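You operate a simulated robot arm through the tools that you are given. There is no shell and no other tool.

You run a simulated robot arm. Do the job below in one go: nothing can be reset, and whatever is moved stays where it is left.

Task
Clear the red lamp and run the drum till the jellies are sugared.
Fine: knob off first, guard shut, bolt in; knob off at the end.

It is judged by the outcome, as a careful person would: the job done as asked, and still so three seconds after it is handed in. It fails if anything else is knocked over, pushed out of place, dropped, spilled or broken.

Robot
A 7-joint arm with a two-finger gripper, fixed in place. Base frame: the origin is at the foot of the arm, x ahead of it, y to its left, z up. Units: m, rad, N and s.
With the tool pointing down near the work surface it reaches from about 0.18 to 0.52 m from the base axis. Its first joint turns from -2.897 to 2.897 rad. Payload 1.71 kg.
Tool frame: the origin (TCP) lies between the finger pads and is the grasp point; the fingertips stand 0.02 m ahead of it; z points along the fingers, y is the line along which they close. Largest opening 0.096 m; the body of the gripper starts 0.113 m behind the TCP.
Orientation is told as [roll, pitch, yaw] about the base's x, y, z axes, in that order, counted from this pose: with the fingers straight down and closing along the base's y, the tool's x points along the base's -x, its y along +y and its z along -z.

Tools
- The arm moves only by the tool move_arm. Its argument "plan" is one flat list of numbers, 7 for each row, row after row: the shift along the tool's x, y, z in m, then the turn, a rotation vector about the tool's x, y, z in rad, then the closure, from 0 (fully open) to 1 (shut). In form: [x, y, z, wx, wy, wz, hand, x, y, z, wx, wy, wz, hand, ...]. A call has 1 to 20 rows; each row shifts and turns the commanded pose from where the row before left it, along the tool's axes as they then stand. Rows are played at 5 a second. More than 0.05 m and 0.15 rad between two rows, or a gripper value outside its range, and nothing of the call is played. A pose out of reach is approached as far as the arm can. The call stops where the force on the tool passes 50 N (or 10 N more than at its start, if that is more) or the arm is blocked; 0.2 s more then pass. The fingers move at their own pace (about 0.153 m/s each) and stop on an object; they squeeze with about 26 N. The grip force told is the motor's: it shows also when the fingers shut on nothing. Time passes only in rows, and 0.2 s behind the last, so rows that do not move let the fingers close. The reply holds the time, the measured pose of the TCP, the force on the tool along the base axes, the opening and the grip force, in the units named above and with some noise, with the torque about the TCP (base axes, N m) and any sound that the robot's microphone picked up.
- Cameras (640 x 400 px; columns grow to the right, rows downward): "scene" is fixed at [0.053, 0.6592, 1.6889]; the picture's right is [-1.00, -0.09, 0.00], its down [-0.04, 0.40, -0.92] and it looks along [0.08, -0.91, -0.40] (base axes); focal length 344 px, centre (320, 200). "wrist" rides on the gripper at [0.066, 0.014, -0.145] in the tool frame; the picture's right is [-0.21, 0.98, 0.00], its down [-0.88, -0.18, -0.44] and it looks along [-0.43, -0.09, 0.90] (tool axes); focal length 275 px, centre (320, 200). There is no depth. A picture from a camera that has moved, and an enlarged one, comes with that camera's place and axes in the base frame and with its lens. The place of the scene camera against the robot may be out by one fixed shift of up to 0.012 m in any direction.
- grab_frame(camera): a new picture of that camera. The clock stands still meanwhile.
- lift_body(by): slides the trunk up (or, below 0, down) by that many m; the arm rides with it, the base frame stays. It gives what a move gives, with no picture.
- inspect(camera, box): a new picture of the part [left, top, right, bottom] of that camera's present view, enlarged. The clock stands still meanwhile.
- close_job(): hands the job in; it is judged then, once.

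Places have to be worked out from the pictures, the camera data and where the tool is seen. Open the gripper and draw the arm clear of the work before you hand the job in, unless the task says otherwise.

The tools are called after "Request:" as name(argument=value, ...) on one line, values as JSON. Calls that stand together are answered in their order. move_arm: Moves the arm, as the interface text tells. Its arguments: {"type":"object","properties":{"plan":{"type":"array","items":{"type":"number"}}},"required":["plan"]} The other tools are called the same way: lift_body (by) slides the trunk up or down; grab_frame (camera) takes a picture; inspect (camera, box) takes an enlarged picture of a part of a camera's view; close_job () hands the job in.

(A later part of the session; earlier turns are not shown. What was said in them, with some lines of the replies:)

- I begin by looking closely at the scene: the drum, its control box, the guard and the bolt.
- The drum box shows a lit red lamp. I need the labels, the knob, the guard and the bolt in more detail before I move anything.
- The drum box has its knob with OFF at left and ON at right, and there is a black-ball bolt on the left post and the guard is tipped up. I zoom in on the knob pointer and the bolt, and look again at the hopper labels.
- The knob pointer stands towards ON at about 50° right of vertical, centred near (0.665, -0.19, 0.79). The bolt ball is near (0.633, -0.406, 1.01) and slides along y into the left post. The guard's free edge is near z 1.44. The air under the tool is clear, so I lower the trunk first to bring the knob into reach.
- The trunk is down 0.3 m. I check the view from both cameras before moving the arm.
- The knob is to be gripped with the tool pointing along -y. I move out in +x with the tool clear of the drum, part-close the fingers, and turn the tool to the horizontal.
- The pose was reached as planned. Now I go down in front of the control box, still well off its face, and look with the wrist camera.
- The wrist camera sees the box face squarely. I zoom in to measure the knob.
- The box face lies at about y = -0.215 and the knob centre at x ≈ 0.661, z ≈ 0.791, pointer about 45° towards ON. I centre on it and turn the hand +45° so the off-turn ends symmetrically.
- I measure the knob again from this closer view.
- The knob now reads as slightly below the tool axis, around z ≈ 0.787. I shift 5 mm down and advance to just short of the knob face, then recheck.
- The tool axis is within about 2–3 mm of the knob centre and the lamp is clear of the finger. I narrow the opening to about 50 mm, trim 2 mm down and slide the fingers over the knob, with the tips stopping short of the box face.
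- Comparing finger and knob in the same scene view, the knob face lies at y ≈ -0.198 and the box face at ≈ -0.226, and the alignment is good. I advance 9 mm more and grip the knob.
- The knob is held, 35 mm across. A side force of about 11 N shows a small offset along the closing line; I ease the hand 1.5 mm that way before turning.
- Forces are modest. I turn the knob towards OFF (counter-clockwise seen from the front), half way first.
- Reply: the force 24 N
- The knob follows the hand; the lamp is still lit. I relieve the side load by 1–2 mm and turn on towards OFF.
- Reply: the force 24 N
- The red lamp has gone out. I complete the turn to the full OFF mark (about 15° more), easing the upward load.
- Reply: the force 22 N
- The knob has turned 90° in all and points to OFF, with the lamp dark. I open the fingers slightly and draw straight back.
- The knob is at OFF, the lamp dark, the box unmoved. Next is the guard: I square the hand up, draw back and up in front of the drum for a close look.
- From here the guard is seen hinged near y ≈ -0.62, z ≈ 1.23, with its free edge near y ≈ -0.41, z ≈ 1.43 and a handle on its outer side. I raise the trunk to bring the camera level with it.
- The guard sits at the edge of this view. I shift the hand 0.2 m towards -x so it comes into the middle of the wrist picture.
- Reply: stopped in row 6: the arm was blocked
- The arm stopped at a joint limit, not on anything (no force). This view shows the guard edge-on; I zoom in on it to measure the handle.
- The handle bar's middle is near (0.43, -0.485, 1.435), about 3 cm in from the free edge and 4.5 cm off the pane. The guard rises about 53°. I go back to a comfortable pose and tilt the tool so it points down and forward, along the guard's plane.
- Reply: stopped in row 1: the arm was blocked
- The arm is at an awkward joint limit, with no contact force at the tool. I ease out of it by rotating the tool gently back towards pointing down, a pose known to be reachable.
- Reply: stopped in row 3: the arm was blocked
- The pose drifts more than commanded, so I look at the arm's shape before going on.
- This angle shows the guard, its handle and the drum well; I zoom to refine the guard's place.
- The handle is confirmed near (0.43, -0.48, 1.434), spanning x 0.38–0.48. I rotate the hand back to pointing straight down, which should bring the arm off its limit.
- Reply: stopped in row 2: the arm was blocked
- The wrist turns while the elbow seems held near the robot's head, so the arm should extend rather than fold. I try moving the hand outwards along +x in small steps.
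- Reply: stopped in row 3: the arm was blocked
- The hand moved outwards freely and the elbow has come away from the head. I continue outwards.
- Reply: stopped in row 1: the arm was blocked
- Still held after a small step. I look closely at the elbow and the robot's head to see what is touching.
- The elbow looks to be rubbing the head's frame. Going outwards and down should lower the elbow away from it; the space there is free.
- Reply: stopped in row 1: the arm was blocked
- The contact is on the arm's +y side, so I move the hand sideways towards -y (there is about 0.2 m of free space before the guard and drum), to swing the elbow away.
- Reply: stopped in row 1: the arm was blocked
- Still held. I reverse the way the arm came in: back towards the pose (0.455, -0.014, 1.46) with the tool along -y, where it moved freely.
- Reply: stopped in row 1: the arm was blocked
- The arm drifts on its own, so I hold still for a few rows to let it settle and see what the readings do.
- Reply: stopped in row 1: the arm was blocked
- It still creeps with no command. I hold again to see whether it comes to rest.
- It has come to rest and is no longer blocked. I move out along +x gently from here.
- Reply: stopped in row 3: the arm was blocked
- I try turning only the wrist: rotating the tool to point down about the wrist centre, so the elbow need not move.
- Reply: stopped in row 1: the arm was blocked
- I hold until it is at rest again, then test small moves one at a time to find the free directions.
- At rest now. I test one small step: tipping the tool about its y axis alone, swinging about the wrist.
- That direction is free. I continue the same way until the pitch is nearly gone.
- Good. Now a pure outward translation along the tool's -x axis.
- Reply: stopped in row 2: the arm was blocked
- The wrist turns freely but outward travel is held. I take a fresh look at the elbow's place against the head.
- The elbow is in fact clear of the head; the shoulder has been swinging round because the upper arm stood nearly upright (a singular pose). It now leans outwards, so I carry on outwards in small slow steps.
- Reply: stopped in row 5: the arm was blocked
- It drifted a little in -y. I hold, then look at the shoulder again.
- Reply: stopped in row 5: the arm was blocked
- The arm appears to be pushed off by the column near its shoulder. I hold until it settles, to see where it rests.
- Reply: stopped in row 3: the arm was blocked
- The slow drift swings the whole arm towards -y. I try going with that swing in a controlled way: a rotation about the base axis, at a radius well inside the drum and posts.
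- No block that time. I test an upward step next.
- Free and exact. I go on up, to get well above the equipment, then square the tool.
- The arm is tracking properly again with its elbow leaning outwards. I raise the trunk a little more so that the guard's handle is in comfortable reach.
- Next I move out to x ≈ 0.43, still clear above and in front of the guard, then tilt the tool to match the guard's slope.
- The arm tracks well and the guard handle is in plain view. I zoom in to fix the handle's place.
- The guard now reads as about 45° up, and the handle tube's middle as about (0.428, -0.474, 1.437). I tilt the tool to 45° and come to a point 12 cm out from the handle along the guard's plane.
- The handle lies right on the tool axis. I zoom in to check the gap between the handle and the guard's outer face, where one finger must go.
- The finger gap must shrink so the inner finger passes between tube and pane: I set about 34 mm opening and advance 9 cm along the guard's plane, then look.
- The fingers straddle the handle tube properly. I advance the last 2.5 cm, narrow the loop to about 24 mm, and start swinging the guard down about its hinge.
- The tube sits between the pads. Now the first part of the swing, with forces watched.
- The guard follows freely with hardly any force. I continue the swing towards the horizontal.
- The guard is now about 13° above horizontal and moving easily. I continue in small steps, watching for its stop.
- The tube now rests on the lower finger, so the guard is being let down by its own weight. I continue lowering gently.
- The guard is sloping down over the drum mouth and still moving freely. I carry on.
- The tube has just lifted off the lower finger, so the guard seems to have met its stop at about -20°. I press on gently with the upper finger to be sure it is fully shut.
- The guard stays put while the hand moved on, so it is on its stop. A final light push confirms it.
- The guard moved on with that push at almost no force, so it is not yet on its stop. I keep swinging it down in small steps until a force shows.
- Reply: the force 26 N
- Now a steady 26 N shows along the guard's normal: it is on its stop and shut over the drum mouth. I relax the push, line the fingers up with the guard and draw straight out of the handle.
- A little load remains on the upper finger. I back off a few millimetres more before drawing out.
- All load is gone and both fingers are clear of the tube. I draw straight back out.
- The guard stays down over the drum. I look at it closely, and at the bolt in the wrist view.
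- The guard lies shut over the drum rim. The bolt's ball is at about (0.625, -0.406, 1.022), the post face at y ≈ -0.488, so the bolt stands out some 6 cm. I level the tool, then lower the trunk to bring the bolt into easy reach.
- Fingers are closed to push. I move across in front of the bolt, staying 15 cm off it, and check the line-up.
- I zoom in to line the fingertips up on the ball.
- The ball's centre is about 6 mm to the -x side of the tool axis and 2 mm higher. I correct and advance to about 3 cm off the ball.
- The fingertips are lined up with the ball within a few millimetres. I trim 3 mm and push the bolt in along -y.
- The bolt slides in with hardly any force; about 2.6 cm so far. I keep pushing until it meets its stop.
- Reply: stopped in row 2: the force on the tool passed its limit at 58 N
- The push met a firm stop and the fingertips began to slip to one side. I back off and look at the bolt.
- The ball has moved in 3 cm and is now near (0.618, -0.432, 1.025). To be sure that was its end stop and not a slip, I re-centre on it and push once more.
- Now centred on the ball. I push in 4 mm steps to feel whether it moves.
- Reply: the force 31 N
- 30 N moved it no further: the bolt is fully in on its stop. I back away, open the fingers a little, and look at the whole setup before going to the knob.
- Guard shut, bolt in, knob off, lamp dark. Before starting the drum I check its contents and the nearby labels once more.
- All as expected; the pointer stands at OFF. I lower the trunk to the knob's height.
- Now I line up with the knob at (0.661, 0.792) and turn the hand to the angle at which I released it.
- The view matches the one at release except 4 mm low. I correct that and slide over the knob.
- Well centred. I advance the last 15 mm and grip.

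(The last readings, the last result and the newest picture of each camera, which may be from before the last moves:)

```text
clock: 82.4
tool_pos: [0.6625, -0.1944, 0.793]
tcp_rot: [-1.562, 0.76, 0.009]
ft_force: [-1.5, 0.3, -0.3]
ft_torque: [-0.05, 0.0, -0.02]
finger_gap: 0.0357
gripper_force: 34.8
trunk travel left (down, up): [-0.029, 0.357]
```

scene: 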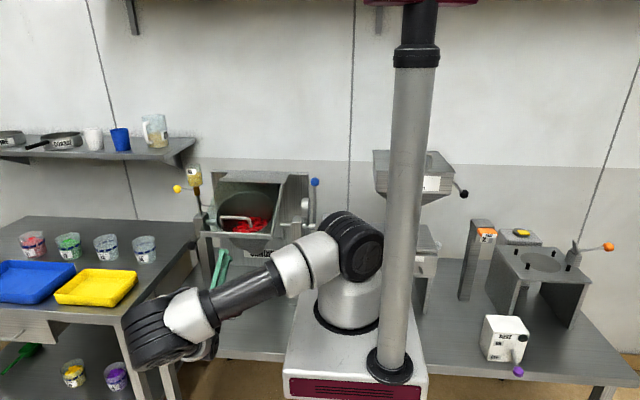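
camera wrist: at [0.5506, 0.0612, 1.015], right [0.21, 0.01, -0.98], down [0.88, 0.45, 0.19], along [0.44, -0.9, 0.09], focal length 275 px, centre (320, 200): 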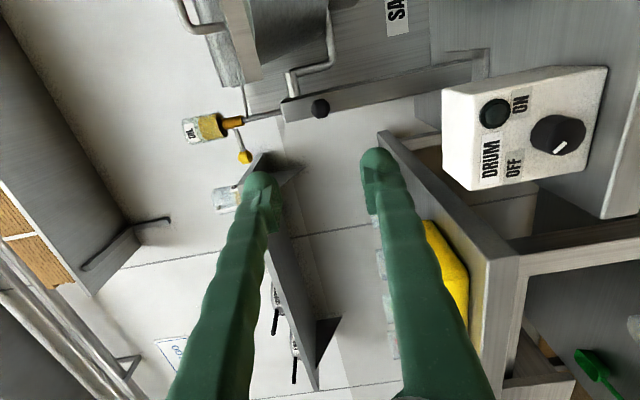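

The knob is held with no side load. I turn it clockwise towards ON.

Request:
move_arm(plan=[0, 0, 0, 0, 0, 0.12, 0.9, 0, 0, 0, 0, 0, 0.12, 0.9, 0, 0, 0, 0, 0, 0.12, 0.9, 0, 0, 0, 0, 0, 0.12, 0.9, 0, 0, 0, 0, 0, 0.12, 0.9, 0, 0, 0, 0, 0, 0.12, 0.9, 0, 0, 0, 0, 0, 0.12, 0.9])

Request:
inspect(camera="scene", box=[140, 180, 300, 350])

```text
clock: 84.0
tool_pos: [0.6609, -0.1935, 0.7904]
tcp_rot: [-1.56, -0.08, -0.002]
ft_force: [-11.3, -4.1, -25.7]
ft_torque: [0.22, 0.11, 0.28]
finger_gap: 0.0359
gripper_force: 34.6
trunk travel left (down, up): [-0.029, 0.357]
```

```text
2.35 times, centred on (220, 265) of scene
camera zoom: at [0.053, 0.6592, 1.6889], right [-1.0, -0.09, 0.0], down [-0.04, 0.4, -0.92], along [0.08, -0.91, -0.4], focal length 809 px, centre (555, 47)
```

zoom: 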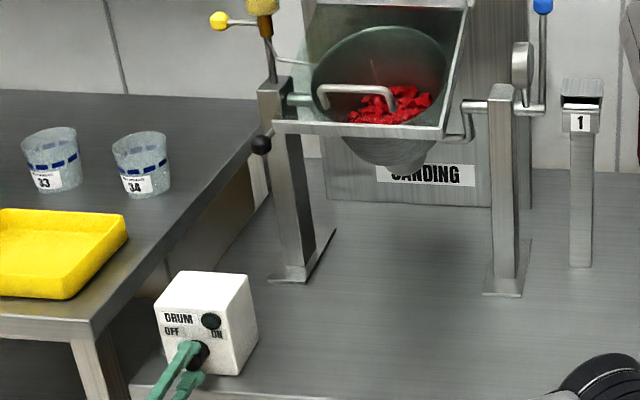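

Half way, lamp still dark. I ease the side load 2 mm and complete the turn to ON.

Request:
move_arm(plan=[0.001, 0.0022, 0, 0, 0, 0, 0.9, 0, 0, 0, 0, 0, 0.12, 0.9, 0, 0, 0, 0, 0, 0.12, 0.9, 0, 0, 0, 0, 0, 0.12, 0.9, 0, 0, 0, 0, 0, 0.12, 0.9, 0, 0, 0, 0, 0, 0.12, 0.9, 0, 0, 0, 0, 0, 0.12, 0.9, 0, 0, 0, 0, 0, 0, 0.9])

Request:
inspect(camera="scene", box=[140, 180, 300, 350])

Request:
inspect(camera="wrist", box=[220, 80, 420, 280])

```text
clock: 85.8
tool_pos: [0.6624, -0.193, 0.7894]
tcp_rot: [-1.553, -0.799, -0.008]
ft_force: [4.5, -16.8, -32.6]
ft_torque: [0.3, 0.36, 0.01]
finger_gap: 0.0359
gripper_force: 35.0
trunk travel left (down, up): [-0.029, 0.357]
```

```text
2.35 times, centred on (220, 265) of scene
camera zoom: at [0.053, 0.6592, 1.6889], right [-1.0, -0.09, 0.0], down [-0.04, 0.4, -0.92], along [0.08, -0.91, -0.4], focal length 809 px, centre (555, 47)
```

zoom: 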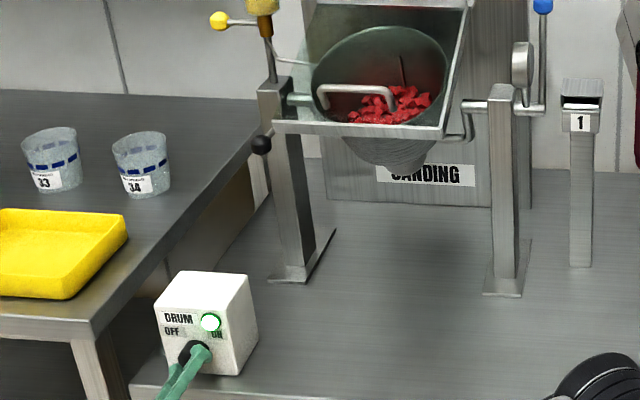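

```text
2.00 times, centred on (320, 180) of wrist
camera zoom: at [0.6266, -0.0488, 0.7332], right [0.85, 0.01, -0.53], down [0.48, 0.44, 0.76], along [0.24, -0.9, 0.36], focal length 551 px, centre (320, 240)
```

zoom: 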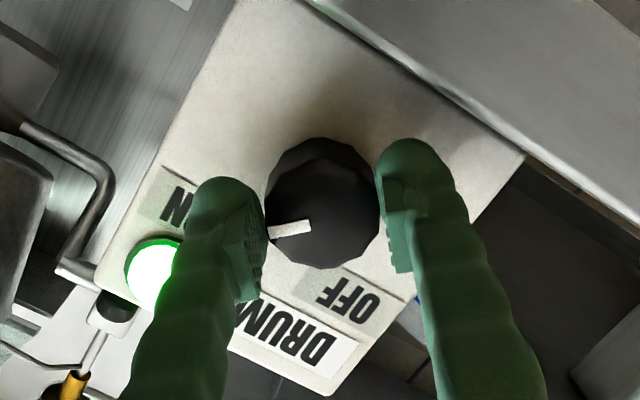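

The lamp is green and the drum is turning. I ease the load on the knob, stay holding it, and wait while watching the jellies.

Request:
move_arm(plan=[0.0018, 0.0017, -0.001, 0, 0, 0, 0.9, 0, 0, 0, 0, 0, 0, 0.9, 0, 0, 0, 0, 0, 0, 0.9, 0, 0, 0, 0, 0, 0, 0.9, 0, 0, 0, 0, 0, 0, 0.9, 0, 0, 0, 0, 0, 0, 0.9, 0, 0, 0, 0, 0, 0, 0.9, 0, 0, 0, 0, 0, 0, 0.9, 0, 0, 0, 0, 0, 0, 0.9, 0, 0, 0, 0, 0, 0, 0.9])

Request:
inspect(camera="scene", box=[210, 190, 290, 240])

Request:
inspect(camera="scene", box=[140, 180, 300, 350])

```text
clock: 88.0
tool_pos: [0.6628, -0.1931, 0.7873]
tcp_rot: [-1.558, -0.799, -0.004]
ft_force: [26.0, -28.4, -3.4]
ft_torque: [-0.05, 0.04, 0.16]
finger_gap: 0.036
gripper_force: 35.0
trunk travel left (down, up): [-0.029, 0.357]
```

```text
8.00 times, centred on (250, 215) of scene
camera zoom: at [0.053, 0.6592, 1.6889], right [-1.0, -0.09, 0.0], down [-0.04, 0.4, -0.92], along [0.08, -0.91, -0.4], focal length 2752 px, centre (880, 80)
```

zoom: 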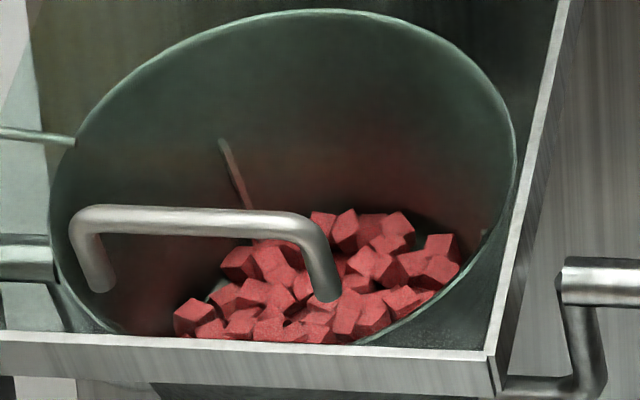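

```text
2.35 times, centred on (220, 265) of scene
camera zoom: at [0.053, 0.6592, 1.6889], right [-1.0, -0.09, 0.0], down [-0.04, 0.4, -0.92], along [0.08, -0.91, -0.4], focal length 809 px, centre (555, 47)
```

zoom: 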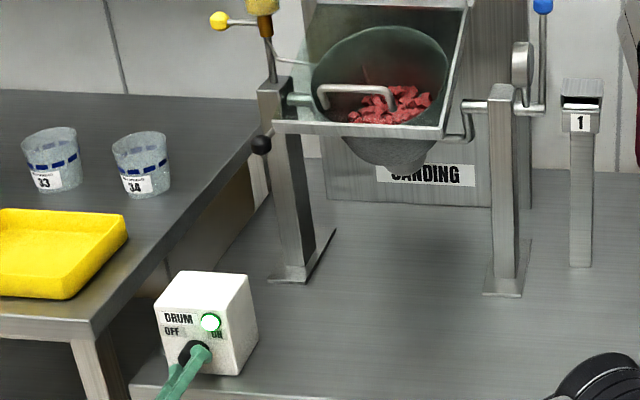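

The jellies are getting paler with sugar. I ease the grip load and keep waiting, checking often.

Request:
move_arm(plan=[-0.0014, 0.0014, 0.0015, 0, 0, 0, 0.9, 0, 0, 0, 0, 0, 0, 0.9, 0, 0, 0, 0, 0, 0, 0.9, 0, 0, 0, 0, 0, 0, 0.9, 0, 0, 0, 0, 0, 0, 0.9, 0, 0, 0, 0, 0, 0, 0.9, 0, 0, 0, 0, 0, 0, 0.9, 0, 0, 0, 0, 0, 0, 0.9, 0, 0, 0, 0, 0, 0, 0.9, 0, 0, 0, 0, 0, 0, 0.9])

Request:
inspect(camera="scene", box=[210, 190, 290, 240])

```text
clock: 90.2
tool_pos: [0.6629, -0.1933, 0.7873]
tcp_rot: [-1.562, -0.799, -0.005]
ft_force: [-0.7, -3.5, -8.4]
ft_torque: [0.13, 0.08, -0.06]
finger_gap: 0.036
gripper_force: 35.4
trunk travel left (down, up): [-0.029, 0.357]
```

```text
8.00 times, centred on (250, 215) of scene
camera zoom: at [0.053, 0.6592, 1.6889], right [-1.0, -0.09, 0.0], down [-0.04, 0.4, -0.92], along [0.08, -0.91, -0.4], focal length 2752 px, centre (880, 80)
```

zoom: 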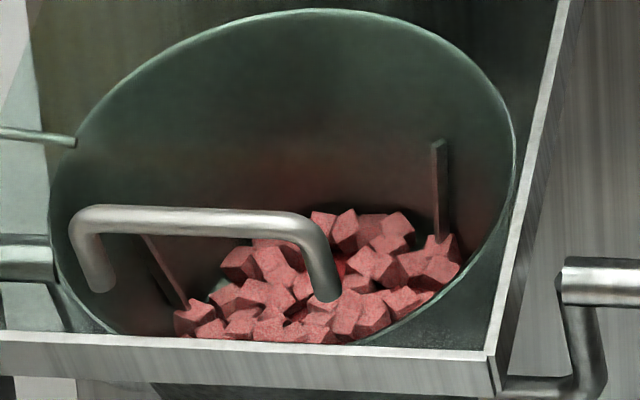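

Paler again and the load is gone. I wait two more seconds and look.

Request:
move_arm(plan=[0, 0, 0, 0, 0, 0, 0.9, 0, 0, 0, 0, 0, 0, 0.9, 0, 0, 0, 0, 0, 0, 0.9, 0, 0, 0, 0, 0, 0, 0.9, 0, 0, 0, 0, 0, 0, 0.9, 0, 0, 0, 0, 0, 0, 0.9, 0, 0, 0, 0, 0, 0, 0.9, 0, 0, 0, 0, 0, 0, 0.9, 0, 0, 0, 0, 0, 0, 0.9, 0, 0, 0, 0, 0, 0, 0.9])

Request:
inspect(camera="scene", box=[210, 190, 290, 240])

```text
clock: 92.4
tool_pos: [0.6629, -0.1935, 0.7881]
tcp_rot: [-1.558, -0.802, -0.005]
ft_force: [-5.6, -0.3, -15.4]
ft_torque: [0.17, 0.11, -0.1]
finger_gap: 0.0358
gripper_force: 35.3
trunk travel left (down, up): [-0.029, 0.357]
```

```text
8.00 times, centred on (250, 215) of scene
camera zoom: at [0.053, 0.6592, 1.6889], right [-1.0, -0.09, 0.0], down [-0.04, 0.4, -0.92], along [0.08, -0.91, -0.4], focal length 2752 px, centre (880, 80)
```

zoom: 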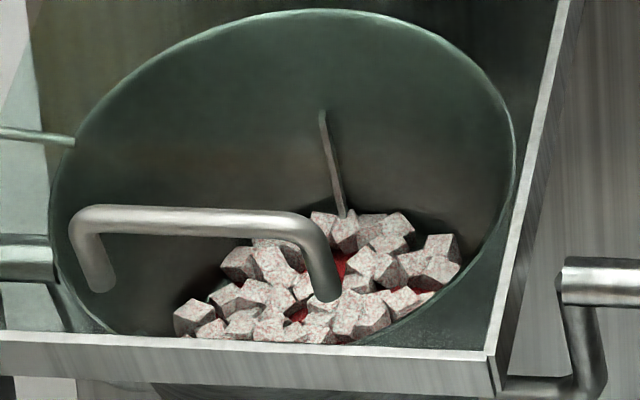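

The jellies now look white and sugar-speckled. I look closer before deciding to stop.

Request:
inspect(camera="scene", box=[228, 212, 272, 236])

Request:
inspect(camera="scene", box=[150, 290, 200, 345])

```text
14.55 times, centred on (250, 224) of scene
camera zoom: at [0.053, 0.6592, 1.6889], right [-1.0, -0.09, 0.0], down [-0.04, 0.4, -0.92], along [0.08, -0.91, -0.4], focal length 5004 px, centre (1338, -149)
```

zoom: 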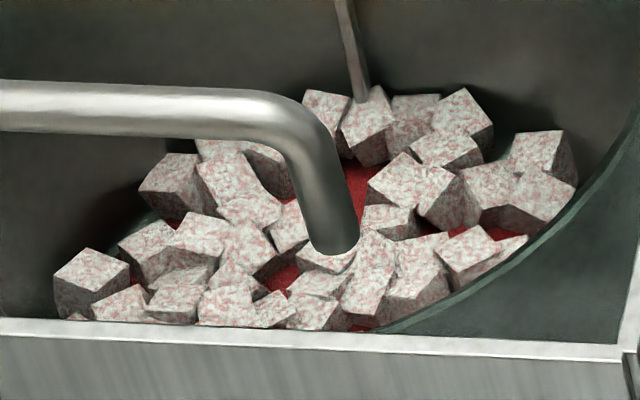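

```text
7.27 times, centred on (175, 318) of scene
camera zoom: at [0.053, 0.6592, 1.6889], right [-1.0, -0.09, 0.0], down [-0.04, 0.4, -0.92], along [0.08, -0.91, -0.4], focal length 2502 px, centre (1374, -654)
```

zoom: 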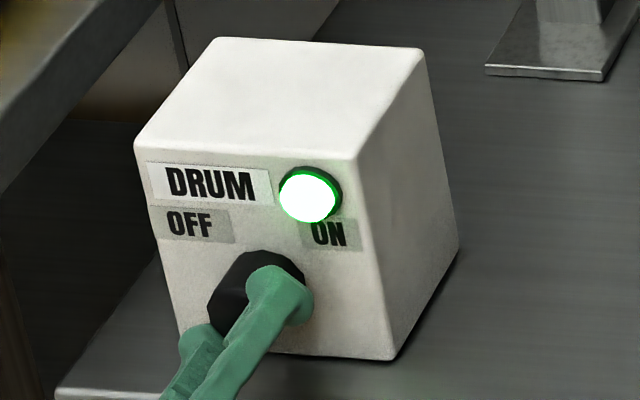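

Every jelly carries a sugar crust, so I switch off now: turning the knob back counter-clockwise, half way first.

Request:
move_arm(plan=[0, 0, 0, 0, 0, -0.13, 0.9, 0, 0, 0, 0, 0, -0.13, 0.9, 0, 0, 0, 0, 0, -0.13, 0.9, 0, 0, 0, 0, 0, -0.13, 0.9, 0, 0, 0, 0, 0, -0.13, 0.9, 0, 0, 0, 0, 0, -0.13, 0.9])

```text
clock: 93.8
tool_pos: [0.6621, -0.1937, 0.7897]
tcp_rot: [-1.568, -0.021, 0.002]
ft_force: [-13.5, 12.5, -0.6]
ft_torque: [-0.02, -0.02, -0.49]
finger_gap: 0.0358
gripper_force: 34.9
trunk travel left (down, up): [-0.029, 0.357]
```

Half way, loads small. I complete the turn to OFF.

Request:
move_arm(plan=[0.001, -0.001, 0, 0, 0, -0.13, 0.9, 0, 0, 0, 0, 0, -0.13, 0.9, 0, 0, 0, 0, 0, -0.13, 0.9, 0, 0, 0, 0, 0, -0.13, 0.9, 0, 0, 0, 0, 0, -0.13, 0.9, 0, 0, 0, 0, 0, -0.13, 0.9, 0, 0, 0, 0, 0, 0, 0.9])

Request:
inspect(camera="scene", box=[150, 290, 200, 345])

Request:
inspect(camera="scene", box=[210, 190, 290, 240])

Request:
inspect(camera="wrist", box=[220, 80, 420, 280])

```text
clock: 95.4
tool_pos: [0.663, -0.1928, 0.7927]
tcp_rot: [-1.566, 0.758, 0.009]
ft_force: [11.3, -0.6, 15.4]
ft_torque: [-0.11, -0.06, 0.31]
finger_gap: 0.0357
gripper_force: 35.3
trunk travel left (down, up): [-0.029, 0.357]
```

```text
7.27 times, centred on (175, 318) of scene
camera zoom: at [0.053, 0.6592, 1.6889], right [-1.0, -0.09, 0.0], down [-0.04, 0.4, -0.92], along [0.08, -0.91, -0.4], focal length 2502 px, centre (1374, -654)
```

zoom: 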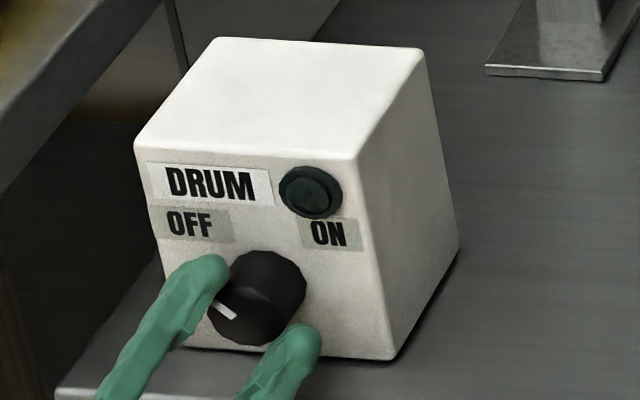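

```text
8.00 times, centred on (250, 215) of scene
camera zoom: at [0.053, 0.6592, 1.6889], right [-1.0, -0.09, 0.0], down [-0.04, 0.4, -0.92], along [0.08, -0.91, -0.4], focal length 2752 px, centre (880, 80)
```

zoom: 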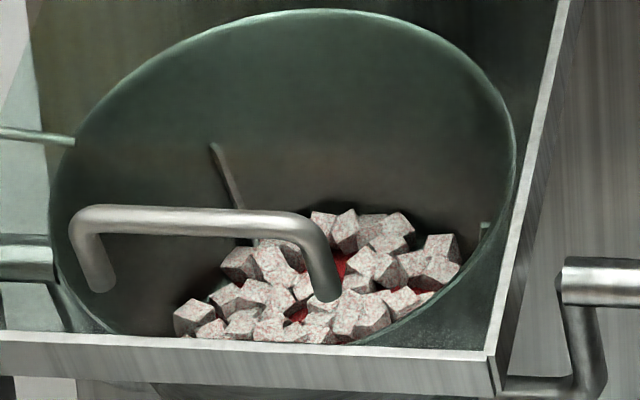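

```text
2.00 times, centred on (320, 180) of wrist
camera zoom: at [0.6052, -0.0493, 0.8277], right [-0.52, 0.0, -0.85], down [0.76, 0.45, -0.47], along [0.38, -0.89, -0.24], focal length 551 px, centre (320, 240)
```

zoom: 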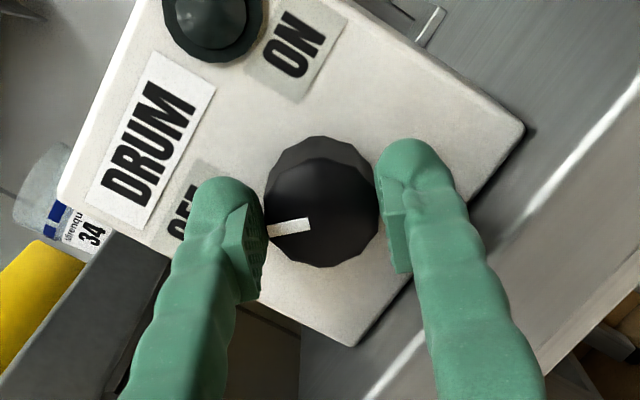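

Lamp dark, knob at OFF, drum stopped and the jellies sugared. I open the fingers slightly and draw straight back.

Request:
move_arm(plan=[0, 0, 0, 0, 0, 0, 0.45, 0, 0, 0, 0, 0, 0, 0.45, 0, 0, -0.02, 0, 0, 0, 0.45, 0, 0, -0.04, 0, 0, 0, 0.45, 0, 0, -0.04, 0, 0, 0, 0.45, 0, 0, -0.03, 0, 0, 0, 0.45, 0, 0, 0, 0, 0, 0, 0.45])

Request:
inspect(camera="scene", box=[140, 180, 300, 350])

Request:
inspect(camera="scene", box=[150, 290, 200, 345])

```text
clock: 97.0
tool_pos: [0.6597, -0.0636, 0.7893]
tcp_rot: [-1.562, 0.761, 0.009]
ft_force: [0.0, -0.3, 0.0]
ft_torque: [0.04, -0.02, -0.01]
finger_gap: 0.0528
gripper_force: 0.0
trunk travel left (down, up): [-0.029, 0.357]
```

```text
2.35 times, centred on (220, 265) of scene
camera zoom: at [0.053, 0.6592, 1.6889], right [-1.0, -0.09, 0.0], down [-0.04, 0.4, -0.92], along [0.08, -0.91, -0.4], focal length 809 px, centre (555, 47)
```

zoom: 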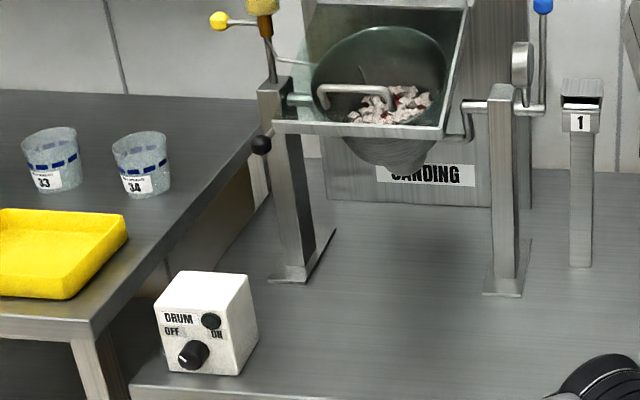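

```text
7.27 times, centred on (175, 318) of scene
camera zoom: at [0.053, 0.6592, 1.6889], right [-1.0, -0.09, 0.0], down [-0.04, 0.4, -0.92], along [0.08, -0.91, -0.4], focal length 2502 px, centre (1374, -654)
```

zoom: 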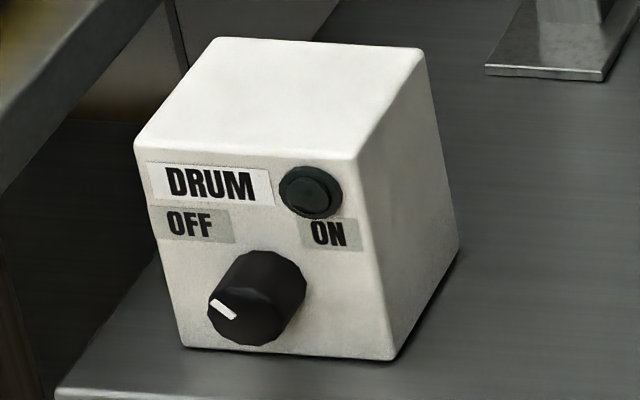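

The knob is at OFF, the lamp dark, guard shut and bolt in. I square the hand, draw the arm up and clear of the work, and open the gripper.

Request:
move_arm(plan=[0, 0, -0.02, 0, 0, 0.1267, 0.45, 0, 0, -0.02, 0, 0, 0.1267, 0.45, 0, 0, 0, 0, 0, 0.1267, 0.45, 0, 0, 0, 0, 0, 0.1267, 0.45, 0, 0, 0, 0, 0, 0.1267, 0.45, 0, 0, 0, 0, 0, 0.1267, 0.45, 0.02, -0.038, 0, 0, 0, 0, 0.45, 0.02, -0.038, 0, 0, 0, 0, 0.45, 0.02, -0.038, 0, 0, 0, 0, 0.45, 0.02, -0.038, 0, 0, 0, 0, 0.45, 0.02, -0.038, 0, 0, 0, 0, 0.2, 0.02, -0.038, 0, 0, 0, 0, 0.0, 0.02, -0.038, 0, 0, 0, 0, 0.0, 0, 0, 0, 0, 0, 0, 0.0])

Request:
grab_frame(camera="scene")

Request:
grab_frame(camera="wrist")

```text
clock: 100.0
tool_pos: [0.5205, -0.0267, 1.0597]
tcp_rot: [-1.566, -0.003, 0.003]
ft_force: [0.0, -0.3, 0.1]
ft_torque: [0.01, -0.01, 0.01]
finger_gap: 0.0959
gripper_force: 0.1
trunk travel left (down, up): [-0.029, 0.357]
```

```text
taken
```

scene: 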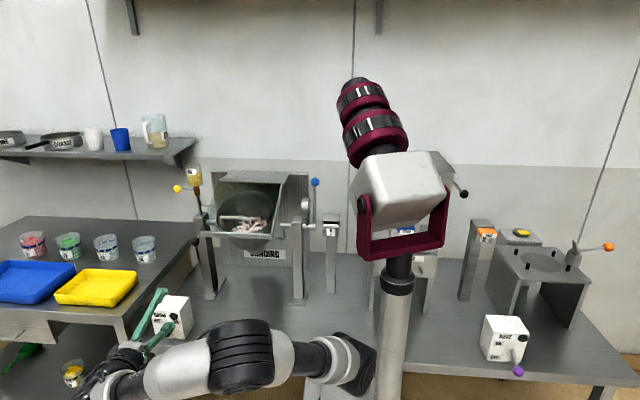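

```text
taken
camera wrist: at [0.4545, 0.1174, 1.0455], right [0.21, 0.01, -0.98], down [0.87, 0.45, 0.19], along [0.44, -0.89, 0.09], focal length 275 px, centre (320, 200)
```

wrist: 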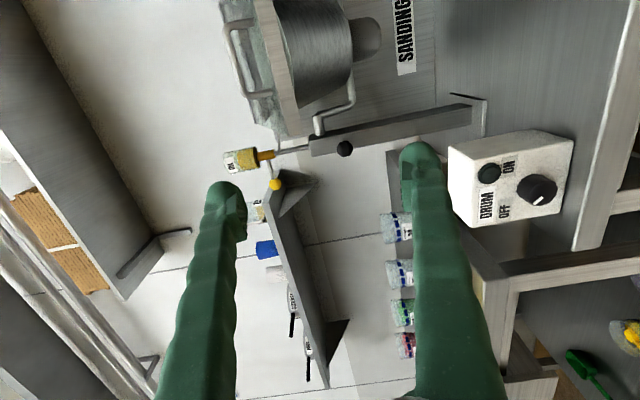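

The arm is clear with the gripper open. The lamp is dark, the knob is at OFF, the guard is shut, the bolt is in, the jellies are sugared, and nothing else has been disturbed. I hand the job in.

Request:
close_job()

```text
The job is handed in.
```

The jellies are sugared and the drum is stopped with the knob at OFF. The red lamp is cleared, and I've handed the job in.

- **Order:** I turned the knob off first, and the red lamp went out. Then I shut the guard and pushed the bolt in until it stopped.
- **Run:** With the knob on, the lamp turned green and the drum ran for about 8 seconds. By then every jelly I could see had a sugar crust.
- **End state:** The knob is off, the lamp is dark, the guard is shut and the bolt is in. The gripper is open and the arm is clear of the work.

Between the first knob turn and shutting the guard, the arm got stuck in an awkward pose and drifted on its own for several moves. It touched nothing, and the final pictures show nothing else moved.
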